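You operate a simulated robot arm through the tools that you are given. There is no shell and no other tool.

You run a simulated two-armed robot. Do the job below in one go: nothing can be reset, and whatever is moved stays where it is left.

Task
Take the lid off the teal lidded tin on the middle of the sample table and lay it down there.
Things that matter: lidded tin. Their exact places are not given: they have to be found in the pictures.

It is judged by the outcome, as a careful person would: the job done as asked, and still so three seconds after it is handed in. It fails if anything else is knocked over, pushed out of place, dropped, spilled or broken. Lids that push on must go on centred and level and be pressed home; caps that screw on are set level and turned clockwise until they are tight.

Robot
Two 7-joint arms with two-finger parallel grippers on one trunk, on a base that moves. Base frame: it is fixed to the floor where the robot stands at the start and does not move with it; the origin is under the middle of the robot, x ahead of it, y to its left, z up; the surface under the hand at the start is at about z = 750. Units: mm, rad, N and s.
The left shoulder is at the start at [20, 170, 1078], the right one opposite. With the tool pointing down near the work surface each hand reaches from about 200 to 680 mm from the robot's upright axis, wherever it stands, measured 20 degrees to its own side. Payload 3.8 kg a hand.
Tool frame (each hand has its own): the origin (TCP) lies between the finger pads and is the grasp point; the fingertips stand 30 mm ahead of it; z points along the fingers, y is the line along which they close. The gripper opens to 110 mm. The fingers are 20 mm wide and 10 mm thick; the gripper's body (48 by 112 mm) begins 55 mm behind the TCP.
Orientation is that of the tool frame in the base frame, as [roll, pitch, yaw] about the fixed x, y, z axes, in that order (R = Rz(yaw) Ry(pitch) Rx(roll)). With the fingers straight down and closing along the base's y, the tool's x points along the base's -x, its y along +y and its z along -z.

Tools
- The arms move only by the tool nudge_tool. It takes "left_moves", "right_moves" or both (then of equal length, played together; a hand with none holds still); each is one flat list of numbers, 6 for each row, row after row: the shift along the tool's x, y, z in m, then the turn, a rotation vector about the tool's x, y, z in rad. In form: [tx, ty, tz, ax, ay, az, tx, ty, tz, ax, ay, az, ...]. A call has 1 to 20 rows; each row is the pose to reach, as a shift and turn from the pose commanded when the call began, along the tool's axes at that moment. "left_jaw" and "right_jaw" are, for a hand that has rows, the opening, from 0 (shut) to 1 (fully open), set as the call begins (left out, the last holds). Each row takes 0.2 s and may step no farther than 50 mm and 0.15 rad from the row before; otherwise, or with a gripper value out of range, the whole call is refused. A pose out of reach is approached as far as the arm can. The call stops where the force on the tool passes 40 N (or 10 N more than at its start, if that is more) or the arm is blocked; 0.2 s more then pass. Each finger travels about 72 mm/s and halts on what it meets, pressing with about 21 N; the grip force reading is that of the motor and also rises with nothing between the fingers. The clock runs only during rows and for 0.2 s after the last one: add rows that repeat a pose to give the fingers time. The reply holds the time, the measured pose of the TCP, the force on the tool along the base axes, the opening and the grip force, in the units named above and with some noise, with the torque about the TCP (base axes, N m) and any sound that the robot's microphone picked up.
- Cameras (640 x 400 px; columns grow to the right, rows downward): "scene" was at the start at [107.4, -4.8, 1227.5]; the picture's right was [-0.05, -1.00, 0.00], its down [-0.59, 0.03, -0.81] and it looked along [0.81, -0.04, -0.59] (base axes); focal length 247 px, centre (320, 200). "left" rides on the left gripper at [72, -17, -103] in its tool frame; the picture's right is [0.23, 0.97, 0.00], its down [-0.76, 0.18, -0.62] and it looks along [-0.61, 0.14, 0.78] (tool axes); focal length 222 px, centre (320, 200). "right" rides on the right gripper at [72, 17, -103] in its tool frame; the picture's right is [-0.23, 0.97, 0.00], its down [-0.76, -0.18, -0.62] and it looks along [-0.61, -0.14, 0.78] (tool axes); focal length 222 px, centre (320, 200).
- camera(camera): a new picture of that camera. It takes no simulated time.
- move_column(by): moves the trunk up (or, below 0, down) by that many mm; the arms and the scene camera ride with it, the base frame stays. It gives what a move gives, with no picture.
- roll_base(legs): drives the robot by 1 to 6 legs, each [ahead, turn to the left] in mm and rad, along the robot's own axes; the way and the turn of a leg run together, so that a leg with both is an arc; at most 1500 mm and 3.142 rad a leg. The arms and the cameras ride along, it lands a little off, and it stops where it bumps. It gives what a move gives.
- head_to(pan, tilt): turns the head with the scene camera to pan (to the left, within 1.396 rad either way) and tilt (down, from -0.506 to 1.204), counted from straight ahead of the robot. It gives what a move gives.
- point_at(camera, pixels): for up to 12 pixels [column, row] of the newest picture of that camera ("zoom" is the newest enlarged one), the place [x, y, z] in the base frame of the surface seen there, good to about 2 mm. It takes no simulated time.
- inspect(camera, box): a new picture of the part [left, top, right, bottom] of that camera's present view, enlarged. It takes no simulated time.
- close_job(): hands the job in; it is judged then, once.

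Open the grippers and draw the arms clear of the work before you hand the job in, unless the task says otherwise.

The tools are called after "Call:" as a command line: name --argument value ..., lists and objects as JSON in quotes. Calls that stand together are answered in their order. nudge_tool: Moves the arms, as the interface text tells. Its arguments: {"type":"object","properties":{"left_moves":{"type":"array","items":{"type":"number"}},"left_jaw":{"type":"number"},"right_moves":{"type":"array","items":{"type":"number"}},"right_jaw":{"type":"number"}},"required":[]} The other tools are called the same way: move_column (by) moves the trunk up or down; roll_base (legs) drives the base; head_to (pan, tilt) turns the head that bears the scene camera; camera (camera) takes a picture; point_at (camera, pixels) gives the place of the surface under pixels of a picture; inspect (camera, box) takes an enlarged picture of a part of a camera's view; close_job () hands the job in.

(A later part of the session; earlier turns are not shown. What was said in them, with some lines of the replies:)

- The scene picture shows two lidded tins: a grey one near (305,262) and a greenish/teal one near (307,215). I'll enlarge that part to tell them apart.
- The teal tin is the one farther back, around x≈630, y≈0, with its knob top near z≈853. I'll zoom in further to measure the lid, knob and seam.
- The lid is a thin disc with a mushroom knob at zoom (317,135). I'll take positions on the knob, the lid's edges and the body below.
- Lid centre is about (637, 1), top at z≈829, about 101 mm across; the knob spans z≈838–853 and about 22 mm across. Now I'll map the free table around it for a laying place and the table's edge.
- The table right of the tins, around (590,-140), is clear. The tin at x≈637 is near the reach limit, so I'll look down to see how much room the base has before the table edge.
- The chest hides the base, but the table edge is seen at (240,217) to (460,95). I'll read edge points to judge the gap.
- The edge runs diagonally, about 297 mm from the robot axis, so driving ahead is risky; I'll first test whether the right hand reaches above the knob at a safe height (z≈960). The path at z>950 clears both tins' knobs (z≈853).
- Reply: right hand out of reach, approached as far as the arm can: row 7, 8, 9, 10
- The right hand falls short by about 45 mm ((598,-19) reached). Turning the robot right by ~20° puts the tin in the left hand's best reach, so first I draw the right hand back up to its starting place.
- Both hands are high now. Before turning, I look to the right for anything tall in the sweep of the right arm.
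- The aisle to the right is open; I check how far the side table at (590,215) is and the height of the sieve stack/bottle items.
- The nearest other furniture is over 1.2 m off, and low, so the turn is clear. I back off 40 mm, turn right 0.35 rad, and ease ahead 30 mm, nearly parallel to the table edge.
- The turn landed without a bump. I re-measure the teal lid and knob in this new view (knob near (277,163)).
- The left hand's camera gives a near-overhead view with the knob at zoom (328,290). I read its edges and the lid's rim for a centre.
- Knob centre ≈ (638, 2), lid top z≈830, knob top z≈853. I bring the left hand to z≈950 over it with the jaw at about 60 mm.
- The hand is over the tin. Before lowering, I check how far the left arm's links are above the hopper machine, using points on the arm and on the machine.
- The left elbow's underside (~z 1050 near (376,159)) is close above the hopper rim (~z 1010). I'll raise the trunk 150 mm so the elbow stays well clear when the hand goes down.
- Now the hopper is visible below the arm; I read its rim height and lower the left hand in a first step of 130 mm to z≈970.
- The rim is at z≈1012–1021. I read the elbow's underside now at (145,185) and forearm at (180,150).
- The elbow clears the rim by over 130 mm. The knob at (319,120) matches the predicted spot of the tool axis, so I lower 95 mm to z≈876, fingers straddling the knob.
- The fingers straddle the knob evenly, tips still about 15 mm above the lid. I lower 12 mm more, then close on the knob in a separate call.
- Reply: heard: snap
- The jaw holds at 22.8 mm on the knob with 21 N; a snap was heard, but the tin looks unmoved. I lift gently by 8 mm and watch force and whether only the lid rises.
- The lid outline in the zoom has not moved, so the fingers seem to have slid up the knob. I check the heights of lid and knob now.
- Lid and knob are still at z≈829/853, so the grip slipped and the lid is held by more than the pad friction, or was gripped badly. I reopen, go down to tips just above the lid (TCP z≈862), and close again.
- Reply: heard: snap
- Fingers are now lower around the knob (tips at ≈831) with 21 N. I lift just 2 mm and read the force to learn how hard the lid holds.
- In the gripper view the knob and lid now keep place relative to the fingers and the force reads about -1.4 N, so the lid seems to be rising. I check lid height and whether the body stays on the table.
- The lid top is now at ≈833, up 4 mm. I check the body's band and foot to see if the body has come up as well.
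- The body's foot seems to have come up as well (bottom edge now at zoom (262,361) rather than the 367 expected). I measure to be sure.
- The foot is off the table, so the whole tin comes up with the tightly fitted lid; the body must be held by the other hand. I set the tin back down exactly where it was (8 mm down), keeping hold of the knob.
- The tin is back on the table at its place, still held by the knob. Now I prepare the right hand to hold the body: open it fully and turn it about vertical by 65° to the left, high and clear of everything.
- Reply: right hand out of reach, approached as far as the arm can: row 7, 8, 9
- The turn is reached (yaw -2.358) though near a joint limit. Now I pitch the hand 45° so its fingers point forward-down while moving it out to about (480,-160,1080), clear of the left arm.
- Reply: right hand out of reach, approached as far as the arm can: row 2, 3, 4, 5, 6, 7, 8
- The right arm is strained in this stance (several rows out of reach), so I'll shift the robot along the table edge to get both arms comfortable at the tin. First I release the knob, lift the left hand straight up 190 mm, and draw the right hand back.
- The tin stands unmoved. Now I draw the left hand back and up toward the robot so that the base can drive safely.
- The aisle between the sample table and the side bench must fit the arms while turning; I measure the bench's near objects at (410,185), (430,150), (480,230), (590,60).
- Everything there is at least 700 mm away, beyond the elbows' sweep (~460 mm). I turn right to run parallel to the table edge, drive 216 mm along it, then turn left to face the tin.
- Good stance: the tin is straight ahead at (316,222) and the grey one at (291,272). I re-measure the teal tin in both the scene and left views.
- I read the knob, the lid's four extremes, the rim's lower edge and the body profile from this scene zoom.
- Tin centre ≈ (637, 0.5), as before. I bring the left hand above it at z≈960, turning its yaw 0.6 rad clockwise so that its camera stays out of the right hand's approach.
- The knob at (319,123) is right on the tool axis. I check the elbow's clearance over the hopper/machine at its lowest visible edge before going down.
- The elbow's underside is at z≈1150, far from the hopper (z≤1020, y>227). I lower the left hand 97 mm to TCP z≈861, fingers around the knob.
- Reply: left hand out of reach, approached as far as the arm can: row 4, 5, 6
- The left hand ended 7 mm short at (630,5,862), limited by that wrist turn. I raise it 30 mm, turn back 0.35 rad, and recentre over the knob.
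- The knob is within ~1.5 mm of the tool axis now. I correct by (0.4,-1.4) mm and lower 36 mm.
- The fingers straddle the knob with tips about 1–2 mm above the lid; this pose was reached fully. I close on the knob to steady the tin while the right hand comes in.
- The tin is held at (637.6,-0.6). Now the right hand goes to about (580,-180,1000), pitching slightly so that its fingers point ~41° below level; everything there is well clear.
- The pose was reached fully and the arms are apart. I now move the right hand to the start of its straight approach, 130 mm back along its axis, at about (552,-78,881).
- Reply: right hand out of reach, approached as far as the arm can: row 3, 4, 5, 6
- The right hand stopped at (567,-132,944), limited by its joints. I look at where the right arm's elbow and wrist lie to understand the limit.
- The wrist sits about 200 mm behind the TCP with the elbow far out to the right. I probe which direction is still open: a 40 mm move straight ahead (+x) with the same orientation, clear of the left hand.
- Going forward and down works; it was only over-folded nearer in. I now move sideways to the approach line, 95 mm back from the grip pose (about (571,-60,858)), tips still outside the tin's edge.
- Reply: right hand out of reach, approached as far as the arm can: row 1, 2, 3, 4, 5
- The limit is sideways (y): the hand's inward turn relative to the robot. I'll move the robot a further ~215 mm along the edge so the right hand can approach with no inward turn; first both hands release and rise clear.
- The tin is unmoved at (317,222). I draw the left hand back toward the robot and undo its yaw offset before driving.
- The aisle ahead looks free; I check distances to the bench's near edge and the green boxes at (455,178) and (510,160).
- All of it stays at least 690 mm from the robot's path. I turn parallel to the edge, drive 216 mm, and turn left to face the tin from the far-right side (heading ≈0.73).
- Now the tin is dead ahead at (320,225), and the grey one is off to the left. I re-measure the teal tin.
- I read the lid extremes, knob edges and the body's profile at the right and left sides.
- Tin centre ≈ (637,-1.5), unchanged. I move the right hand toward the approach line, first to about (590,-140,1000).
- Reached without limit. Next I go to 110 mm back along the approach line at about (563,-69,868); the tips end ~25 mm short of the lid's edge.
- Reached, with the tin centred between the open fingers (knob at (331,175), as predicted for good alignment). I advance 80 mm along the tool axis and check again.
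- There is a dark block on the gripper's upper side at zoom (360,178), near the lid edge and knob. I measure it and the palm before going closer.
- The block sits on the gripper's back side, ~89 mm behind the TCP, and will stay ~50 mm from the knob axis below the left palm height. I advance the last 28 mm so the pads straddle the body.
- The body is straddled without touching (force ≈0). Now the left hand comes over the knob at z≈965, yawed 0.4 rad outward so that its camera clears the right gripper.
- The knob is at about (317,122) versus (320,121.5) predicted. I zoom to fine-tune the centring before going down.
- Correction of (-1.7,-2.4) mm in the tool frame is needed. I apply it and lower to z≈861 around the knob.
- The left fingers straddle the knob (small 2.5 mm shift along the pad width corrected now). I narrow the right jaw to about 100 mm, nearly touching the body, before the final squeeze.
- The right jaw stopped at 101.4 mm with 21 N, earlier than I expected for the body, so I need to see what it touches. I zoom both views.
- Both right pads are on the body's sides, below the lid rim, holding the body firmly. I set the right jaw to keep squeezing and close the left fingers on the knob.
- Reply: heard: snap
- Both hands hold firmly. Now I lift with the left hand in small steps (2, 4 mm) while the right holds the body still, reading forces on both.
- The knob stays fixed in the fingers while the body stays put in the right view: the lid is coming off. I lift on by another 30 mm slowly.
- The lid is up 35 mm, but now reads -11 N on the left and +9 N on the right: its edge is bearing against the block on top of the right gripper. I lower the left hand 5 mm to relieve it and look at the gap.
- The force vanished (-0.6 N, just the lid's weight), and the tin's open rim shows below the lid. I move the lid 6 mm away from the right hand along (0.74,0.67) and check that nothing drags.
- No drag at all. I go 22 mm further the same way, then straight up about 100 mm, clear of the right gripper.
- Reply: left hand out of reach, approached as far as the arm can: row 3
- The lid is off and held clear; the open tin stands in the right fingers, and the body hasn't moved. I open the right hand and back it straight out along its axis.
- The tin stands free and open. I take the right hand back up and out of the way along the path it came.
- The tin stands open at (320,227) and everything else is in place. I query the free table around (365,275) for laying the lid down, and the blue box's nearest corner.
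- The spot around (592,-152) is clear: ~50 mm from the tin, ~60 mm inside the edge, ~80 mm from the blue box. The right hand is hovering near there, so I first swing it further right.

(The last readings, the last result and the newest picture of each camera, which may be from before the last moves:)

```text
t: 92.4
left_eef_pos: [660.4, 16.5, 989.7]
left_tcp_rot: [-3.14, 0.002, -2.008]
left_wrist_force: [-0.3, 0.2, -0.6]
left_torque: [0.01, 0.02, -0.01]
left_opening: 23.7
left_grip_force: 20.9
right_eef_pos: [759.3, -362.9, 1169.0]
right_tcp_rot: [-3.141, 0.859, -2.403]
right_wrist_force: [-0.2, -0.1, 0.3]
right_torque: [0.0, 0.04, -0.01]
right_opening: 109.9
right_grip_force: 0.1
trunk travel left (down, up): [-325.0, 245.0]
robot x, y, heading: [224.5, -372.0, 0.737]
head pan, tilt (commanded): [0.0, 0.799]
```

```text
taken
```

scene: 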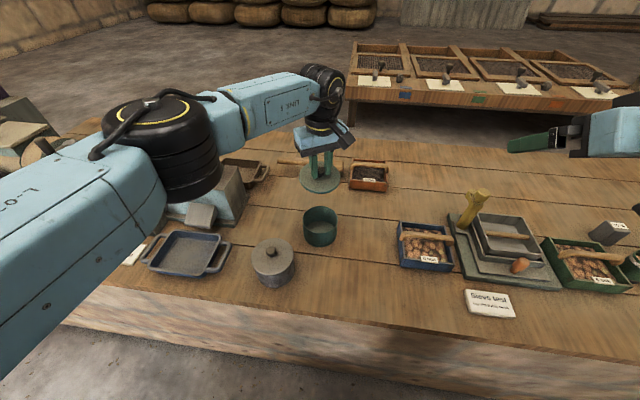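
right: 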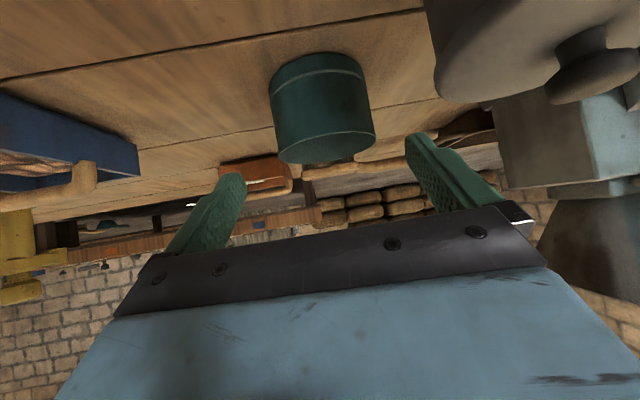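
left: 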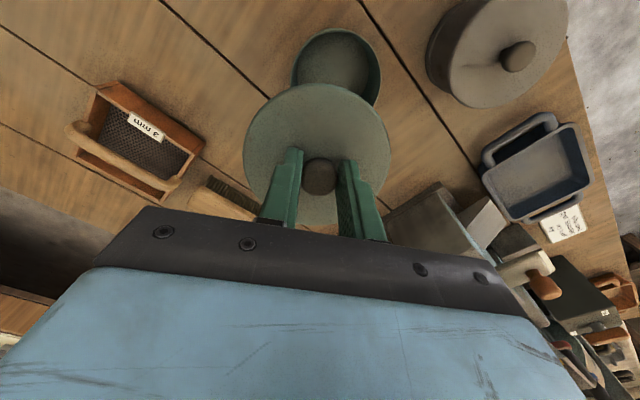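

The right hand is well away now. I carry the lid over to (592,-152) at z≈960.

Call:
nudge_tool --left_moves '[0.025, -0.0014, 0, 0, 0, 0, 0.055, -0.0029, 0, 0, 0, 0, 0.088, -0.0047, 0.005, 0, 0, 0, 0.12, -0.0064, 0.012, 0, 0, 0, 0.152, -0.0081, 0.02, 0, 0, 0, 0.1813, -0.0097, 0.03, 0, 0, 0, 0.1813, -0.0097, 0.03, 0, 0, 0]'

Call:
camera --camera "scene"

Call:
camera --camera "left"

```text
t: 94.0
left_eef_pos: [590.1, -153.4, 959.4]
left_tcp_rot: [-3.141, 0.001, -2.008]
left_wrist_force: [-0.4, 0.0, 0.0]
left_torque: [0.0, -0.03, 0.0]
left_opening: 23.7
left_grip_force: 21.0
right_eef_pos: [758.2, -363.2, 1169.0]
right_tcp_rot: [3.139, 0.86, -2.402]
right_wrist_force: [-0.3, -0.4, -1.0]
right_torque: [-0.02, 0.0, 0.0]
right_opening: 109.9
right_grip_force: 0.0
trunk travel left (down, up): [-325.0, 245.0]
robot x, y, heading: [227.0, -373.1, 0.736]
head pan, tilt (commanded): [0.0, 0.799]
```

```text
taken
```

scene: 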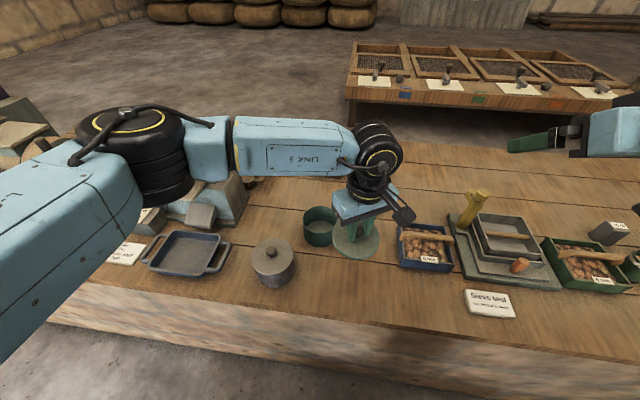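

```text
taken
```

left: 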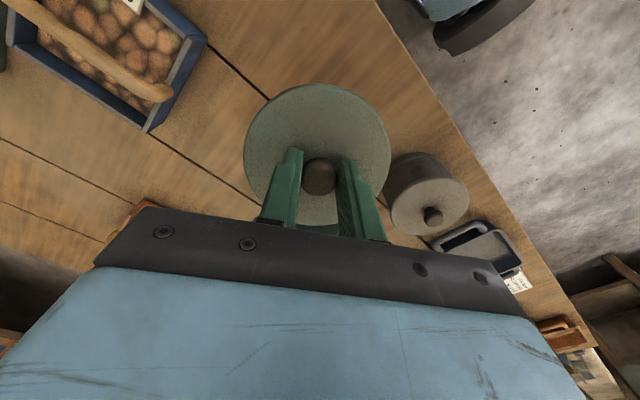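

The lid hangs level over a clear spot. I lower it to TCP z≈815, which leaves its underside about 15–20 mm above the table.

Call:
nudge_tool --left_moves '[0, 0, 0.03, 0, 0, 0, 0, 0, 0.065, 0, 0, 0, 0, 0, 0.095, 0, 0, 0, 0, 0, 0.12, 0, 0, 0, 0, 0, 0.137, 0, 0, 0, 0, 0, 0.144, 0, 0, 0, 0, 0, 0.144, 0, 0, 0]'

Call:
inspect --camera "scene" --box '[290, 200, 418, 280]'

Call:
camera --camera "left"

```text
t: 95.6
left_eef_pos: [591.6, -153.2, 815.8]
left_tcp_rot: [3.141, 0.0, -2.009]
left_wrist_force: [-0.3, 0.0, 0.5]
left_torque: [0.01, -0.02, -0.03]
left_opening: 23.9
left_grip_force: 21.1
right_eef_pos: [758.2, -363.0, 1168.8]
right_tcp_rot: [3.14, 0.861, -2.405]
right_wrist_force: [0.3, 0.0, -0.1]
right_torque: [-0.01, 0.0, 0.02]
right_opening: 110.1
right_grip_force: 0.0
trunk travel left (down, up): [-325.0, 245.0]
robot x, y, heading: [226.7, -370.9, 0.734]
head pan, tilt (commanded): [0.0, 0.799]
```

```text
5.00 times, centred on (354, 240) of scene
```

zoom: 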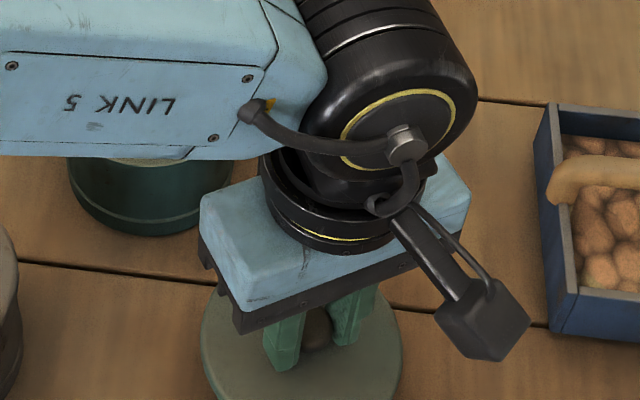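

```text
taken
```

left: 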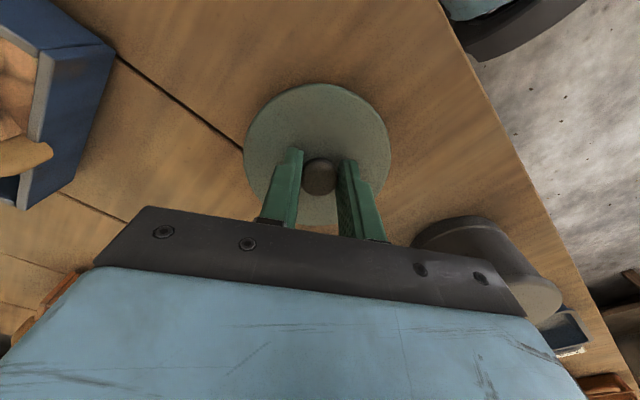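

Now I lower in small steps watching for contact: first 8 mm, then 2–3 mm steps.

Call:
nudge_tool --left_moves '[0, 0, 0.004, 0, 0, 0, 0, 0, 0.008, 0, 0, 0, 0, 0, 0.008, 0, 0, 0]'

Call:
nudge_tool --left_moves '[0, 0, 0.0015, 0, 0, 0, 0, 0, 0.003, 0, 0, 0]'

Call:
nudge_tool --left_moves '[0, 0, 0.0015, 0, 0, 0, 0, 0, 0.003, 0, 0, 0]'

Call:
inspect --camera "left" --box '[220, 60, 420, 185]'

```text
t: 96.4
left_eef_pos: [592.5, -153.3, 807.8]
left_tcp_rot: [3.14, 0.001, -2.009]
left_wrist_force: [0.6, -0.2, -0.6]
left_torque: [-0.01, 0.05, -0.02]
left_opening: 23.7
left_grip_force: 21.1
right_eef_pos: [758.0, -362.6, 1168.7]
right_tcp_rot: [-3.142, 0.86, -2.406]
right_wrist_force: [-0.4, -0.6, -0.7]
right_torque: [0.01, 0.02, -0.02]
right_opening: 109.8
right_grip_force: 0.0
trunk travel left (down, up): [-325.0, 245.0]
robot x, y, heading: [227.0, -368.4, 0.73]
head pan, tilt (commanded): [0.0, 0.799]
```

```text
t: 97.0
left_eef_pos: [591.9, -153.0, 803.8]
left_tcp_rot: [3.141, 0.0, -2.01]
left_wrist_force: [0.2, -0.1, 1.0]
left_torque: [-0.01, 0.03, -0.01]
left_opening: 23.6
left_grip_force: 20.9
right_eef_pos: [759.3, -362.9, 1170.2]
right_tcp_rot: [3.14, 0.861, -2.405]
right_wrist_force: [0.8, -0.3, -0.4]
right_torque: [-0.01, 0.0, 0.01]
right_opening: 109.9
right_grip_force: 0.0
trunk travel left (down, up): [-325.0, 245.0]
robot x, y, heading: [227.9, -370.0, 0.731]
head pan, tilt (commanded): [0.0, 0.799]
```

```text
t: 97.6
left_eef_pos: [591.3, -152.7, 804.2]
left_tcp_rot: [-3.138, 0.001, -2.007]
left_wrist_force: [0.7, 2.1, 15.6]
left_torque: [-0.33, 0.21, 0.0]
left_opening: 23.9
left_grip_force: 21.0
right_eef_pos: [758.9, -363.5, 1169.6]
right_tcp_rot: [3.139, 0.86, -2.405]
right_wrist_force: [0.3, -0.7, -0.3]
right_torque: [0.02, 0.0, 0.01]
right_opening: 110.1
right_grip_force: 0.0
trunk travel left (down, up): [-325.0, 245.0]
robot x, y, heading: [227.3, -369.8, 0.733]
head pan, tilt (commanded): [0.0, 0.799]
```

```text
3.20 times, centred on (320, 122) of left
```

zoom: 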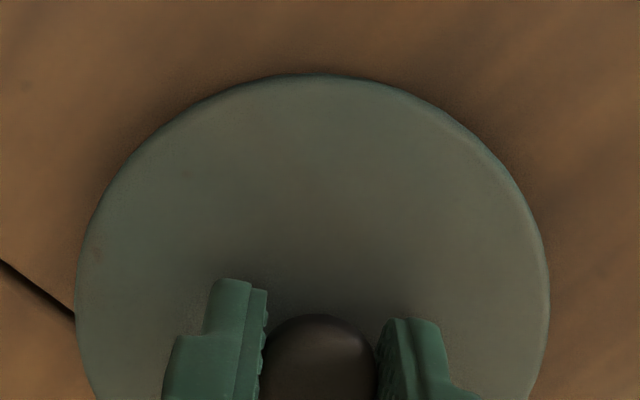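

Contact: 15.6 N up at TCP z≈804, so the lid's inner plug is resting on the table. I ease up 1.2 mm to unload it.

Call:
nudge_tool --left_moves '[0, 0, -0.0012, 0, 0, 0, 0, 0, -0.0012, 0, 0, 0]'

Call:
inspect --camera "scene" --box '[310, 230, 406, 290]'

```text
t: 98.2
left_eef_pos: [591.2, -153.4, 803.4]
left_tcp_rot: [-3.141, 0.001, -2.006]
left_wrist_force: [3.9, 2.5, 9.3]
left_torque: [-0.18, -0.03, 0.07]
left_opening: 23.7
left_grip_force: 21.5
right_eef_pos: [758.6, -363.0, 1169.4]
right_tcp_rot: [3.139, 0.86, -2.405]
right_wrist_force: [0.4, 1.1, -0.4]
right_torque: [0.02, 0.02, 0.0]
right_opening: 110.2
right_grip_force: 0.1
trunk travel left (down, up): [-325.0, 245.0]
robot x, y, heading: [227.2, -372.2, 0.73]
head pan, tilt (commanded): [0.0, 0.799]
```

```text
6.67 times, centred on (358, 260) of scene
```

zoom: 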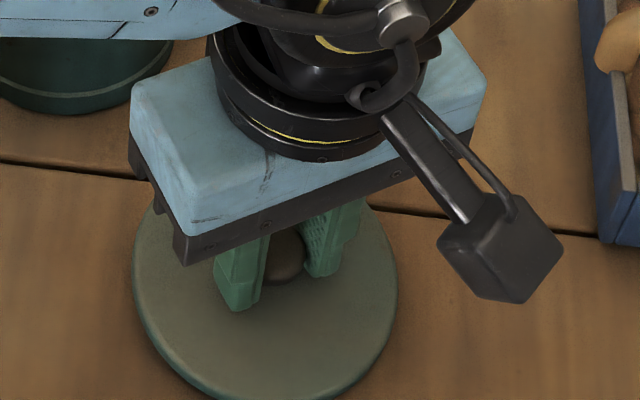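

Still 9 N of load; I ease up another 0.8 mm before opening.

Call:
nudge_tool --left_moves '[0, 0, -0.0008, 0, 0, 0, 0, 0, -0.0008, 0, 0, 0]'

```text
t: 98.8
left_eef_pos: [589.7, -152.7, 803.6]
left_tcp_rot: [3.139, -0.003, -2.01]
left_wrist_force: [-0.5, -0.3, 0.2]
left_torque: [-0.06, 0.03, 0.01]
left_opening: 23.8
left_grip_force: 20.8
right_eef_pos: [758.4, -363.8, 1169.2]
right_tcp_rot: [3.14, 0.861, -2.405]
right_wrist_force: [0.6, -0.1, -0.5]
right_torque: [-0.03, 0.0, 0.04]
right_opening: 110.1
right_grip_force: 0.1
trunk travel left (down, up): [-325.0, 245.0]
robot x, y, heading: [227.5, -373.0, 0.732]
head pan, tilt (commanded): [0.0, 0.799]
```

The load is now nil with the lid resting on the table. I open the fingers and wait a moment.

Call:
nudge_tool --left_moves '[0, 0, 0, 0, 0, 0, 0, 0, 0, 0, 0, 0, 0, 0, 0, 0, 0, 0, 0, 0, 0, 0, 0, 0]' --left_jaw 0.5

Call:
camera --camera "left"

Call:
inspect --camera "scene" --box '[310, 230, 406, 290]'

```text
t: 99.8
left_eef_pos: [590.1, -152.7, 804.8]
left_tcp_rot: [-3.142, 0.001, -2.007]
left_wrist_force: [-0.1, 0.0, -1.0]
left_torque: [0.05, -0.01, 0.01]
left_opening: 54.9
left_grip_force: 0.1
right_eef_pos: [757.1, -363.1, 1170.2]
right_tcp_rot: [3.141, 0.859, -2.405]
right_wrist_force: [1.3, -0.9, -0.2]
right_torque: [0.03, -0.03, -0.01]
right_opening: 110.2
right_grip_force: 0.0
trunk travel left (down, up): [-325.0, 245.0]
robot x, y, heading: [227.2, -371.4, 0.73]
head pan, tilt (commanded): [0.0, 0.799]
```

```text
taken
```

left: 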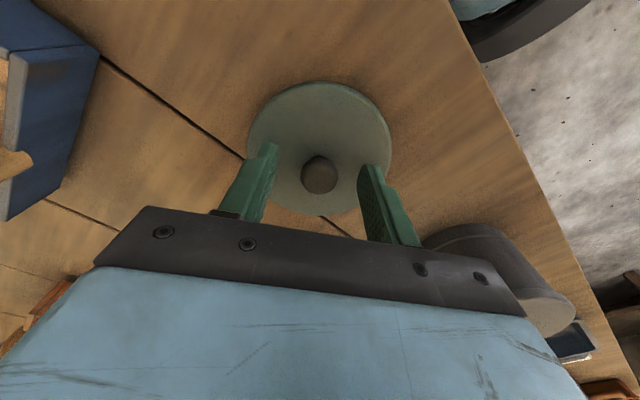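

```text
6.67 times, centred on (358, 260) of scene
```

zoom: 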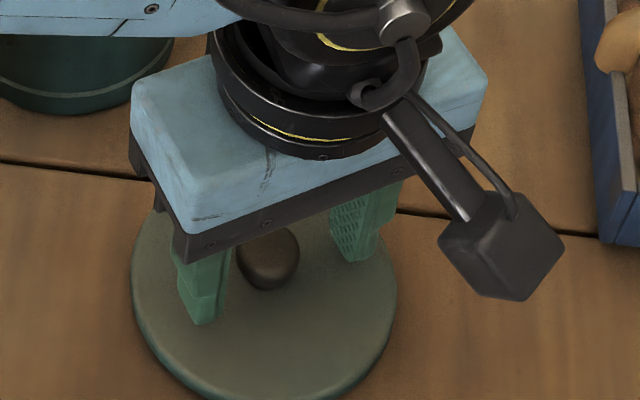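

The lid lies free on the table with the fingers clear of the knob. I lift the left hand straight up 200 mm.

Call:
nudge_tool --left_moves '[0, 0, -0.015, 0, 0, 0, 0, 0, -0.045, 0, 0, 0, 0, 0, -0.085, 0, 0, 0, 0, 0, -0.125, 0, 0, 0, 0, 0, -0.165, 0, 0, 0, 0, 0, -0.2, 0, 0, 0, 0, 0, -0.2, 0, 0, 0]'

Call:
camera --camera "scene"

Call:
camera --camera "left"

```text
t: 101.4
left_eef_pos: [590.0, -152.0, 1003.9]
left_tcp_rot: [-3.141, 0.0, -2.007]
left_wrist_force: [-0.5, -0.3, 0.0]
left_torque: [-0.01, 0.01, 0.01]
left_opening: 55.1
left_grip_force: 0.0
right_eef_pos: [758.2, -363.4, 1169.4]
right_tcp_rot: [3.14, 0.858, -2.406]
right_wrist_force: [0.0, 0.2, 1.3]
right_torque: [-0.03, -0.01, 0.01]
right_opening: 110.1
right_grip_force: 0.2
trunk travel left (down, up): [-325.0, 245.0]
robot x, y, heading: [225.7, -370.5, 0.734]
head pan, tilt (commanded): [0.0, 0.799]
```

```text
taken
```

scene: 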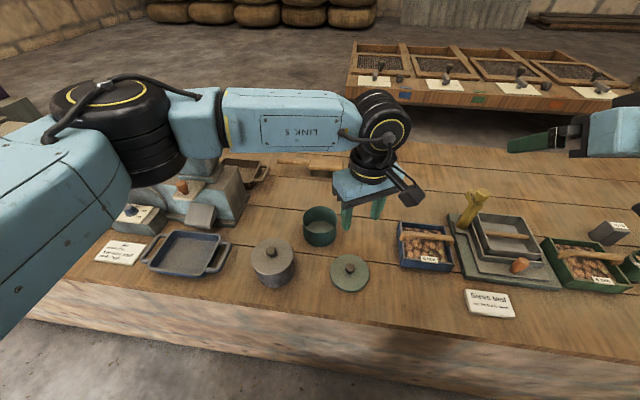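

```text
taken
```

left: 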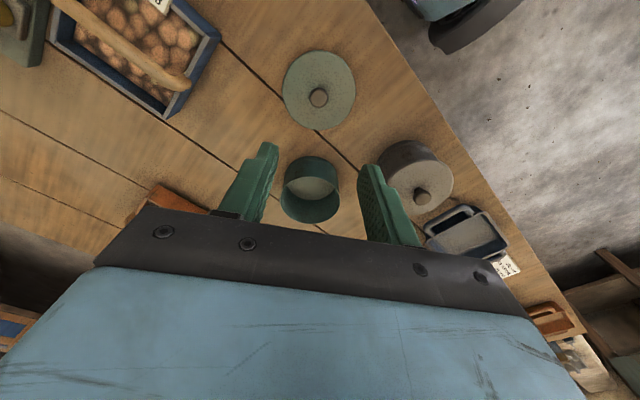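

The lid lies flat at (350,272), the tin stands open at (320,227), and the neighbours are as before. I draw the left hand back to its rest place near the robot.

Call:
nudge_tool --left_moves '[-0.008, 0.015, -0.036, 0, 0, 0.04, -0.022, 0.04, -0.066, 0, 0, 0.1, -0.04, 0.073, -0.09, 0, 0, 0.16, -0.06, 0.11, -0.11, 0, 0, 0.22, -0.08, 0.146, -0.125, 0, 0, 0.28, -0.097, 0.177, -0.138, 0, 0, 0.34, -0.111, 0.203, -0.146, 0, 0, 0.4, -0.111, 0.203, -0.146, 0, 0, 0.4]'

Call:
camera --camera "scene"

Call:
inspect --camera "scene" --box '[240, 195, 400, 295]'

```text
t: 103.2
left_eef_pos: [453.4, 34.2, 1150.1]
left_tcp_rot: [3.141, 0.0, -2.41]
left_wrist_force: [0.1, -0.4, 0.1]
left_torque: [-0.01, 0.0, 0.04]
left_opening: 55.1
left_grip_force: 0.2
right_eef_pos: [758.3, -363.6, 1169.9]
right_tcp_rot: [3.14, 0.859, -2.405]
right_wrist_force: [0.4, 0.3, -0.1]
right_torque: [0.01, -0.01, 0.02]
right_opening: 109.7
right_grip_force: 0.1
trunk travel left (down, up): [-325.0, 245.0]
robot x, y, heading: [231.8, -368.5, 0.734]
head pan, tilt (commanded): [0.0, 0.799]
```

```text
taken
```

scene: 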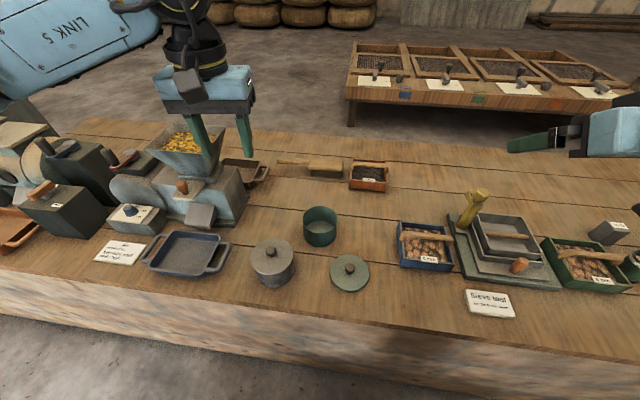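

```text
4.00 times, centred on (320, 245) of scene
```

zoom: 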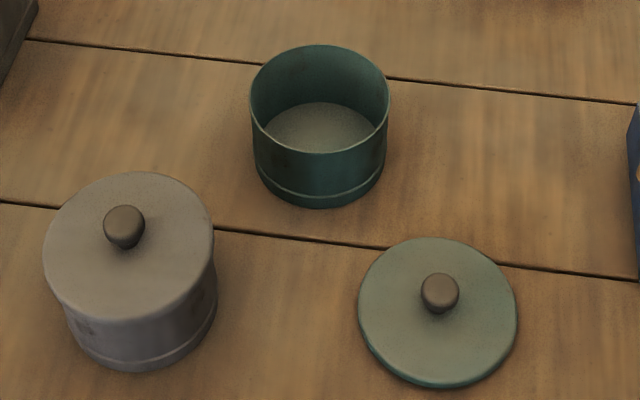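

The tin stands open and the lid lies flat beside it. I check that the lid is level and the tin is in its place, and open the left gripper fully.

Call:
point_at --camera "zoom" --pixels '[[375, 300], [500, 300], [440, 250], [440, 365], [440, 280], [320, 48], [320, 155], [320, 200], [255, 100], [385, 105], [125, 215]]'

Call:
nudge_tool --left_moves '[0, 0, 0, 0, 0, 0, 0, 0, 0, 0, 0, 0, 0, 0, 0, 0, 0, 0, 0, 0, 0, 0, 0, 0, 0, 0, 0, 0, 0, 0]' --left_jaw 1.0

```text
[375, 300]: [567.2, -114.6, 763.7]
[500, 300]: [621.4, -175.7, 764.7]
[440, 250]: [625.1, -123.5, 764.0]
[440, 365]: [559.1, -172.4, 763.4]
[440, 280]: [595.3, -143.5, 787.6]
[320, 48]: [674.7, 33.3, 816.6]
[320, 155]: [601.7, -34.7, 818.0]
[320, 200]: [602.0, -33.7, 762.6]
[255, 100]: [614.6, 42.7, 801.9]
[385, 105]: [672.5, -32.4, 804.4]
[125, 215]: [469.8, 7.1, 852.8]
```

```text
t: 104.4
left_eef_pos: [453.0, 33.5, 1150.4]
left_tcp_rot: [-3.141, 0.0, -2.407]
left_wrist_force: [-0.3, 0.7, 0.5]
left_torque: [0.0, -0.01, 0.01]
left_opening: 110.1
left_grip_force: 0.1
right_eef_pos: [759.3, -364.1, 1168.7]
right_tcp_rot: [3.14, 0.86, -2.404]
right_wrist_force: [0.9, 0.5, 1.0]
right_torque: [0.04, -0.03, 0.0]
right_opening: 109.9
right_grip_force: 0.1
trunk travel left (down, up): [-325.0, 245.0]
robot x, y, heading: [227.9, -370.0, 0.735]
head pan, tilt (commanded): [0.0, 0.799]
```

The lid lies level on the table (top z≈764 all round), the tin is still at (638,-0.7), nothing else has moved, and both grippers are open and clear. I hand the job in.

Call:
close_job

```text
The job is handed in.
```

The lid is off the teal tin. It lies flat and level on the sample table, right side up, about 160 mm from the tin (centre to centre) and about 50 mm inside the table edge. The tin stands open where it was, to within about a millimetre, and the last pictures show nothing else moved.

- **Lid fit:** the lid was pushed on tightly, so lifting by the knob alone raised the whole tin about 8 mm. I set it back down in place, held the body with the right hand and pulled the lid off with the left.
- **Base moves:** I drove the robot along the table in three short moves so that both arms could reach. It did not bump anything.
- **Contact while lifting:** the lid pressed briefly against the right gripper at about 11 N, and I backed off before carrying on. I saw no sign of damage.
- **Snap sound:** the microphone picked up a snap three times, each around when the left hand gripped or released the knob. I could not tell the cause.

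Both grippers are open and clear of the table, and the job is handed in.
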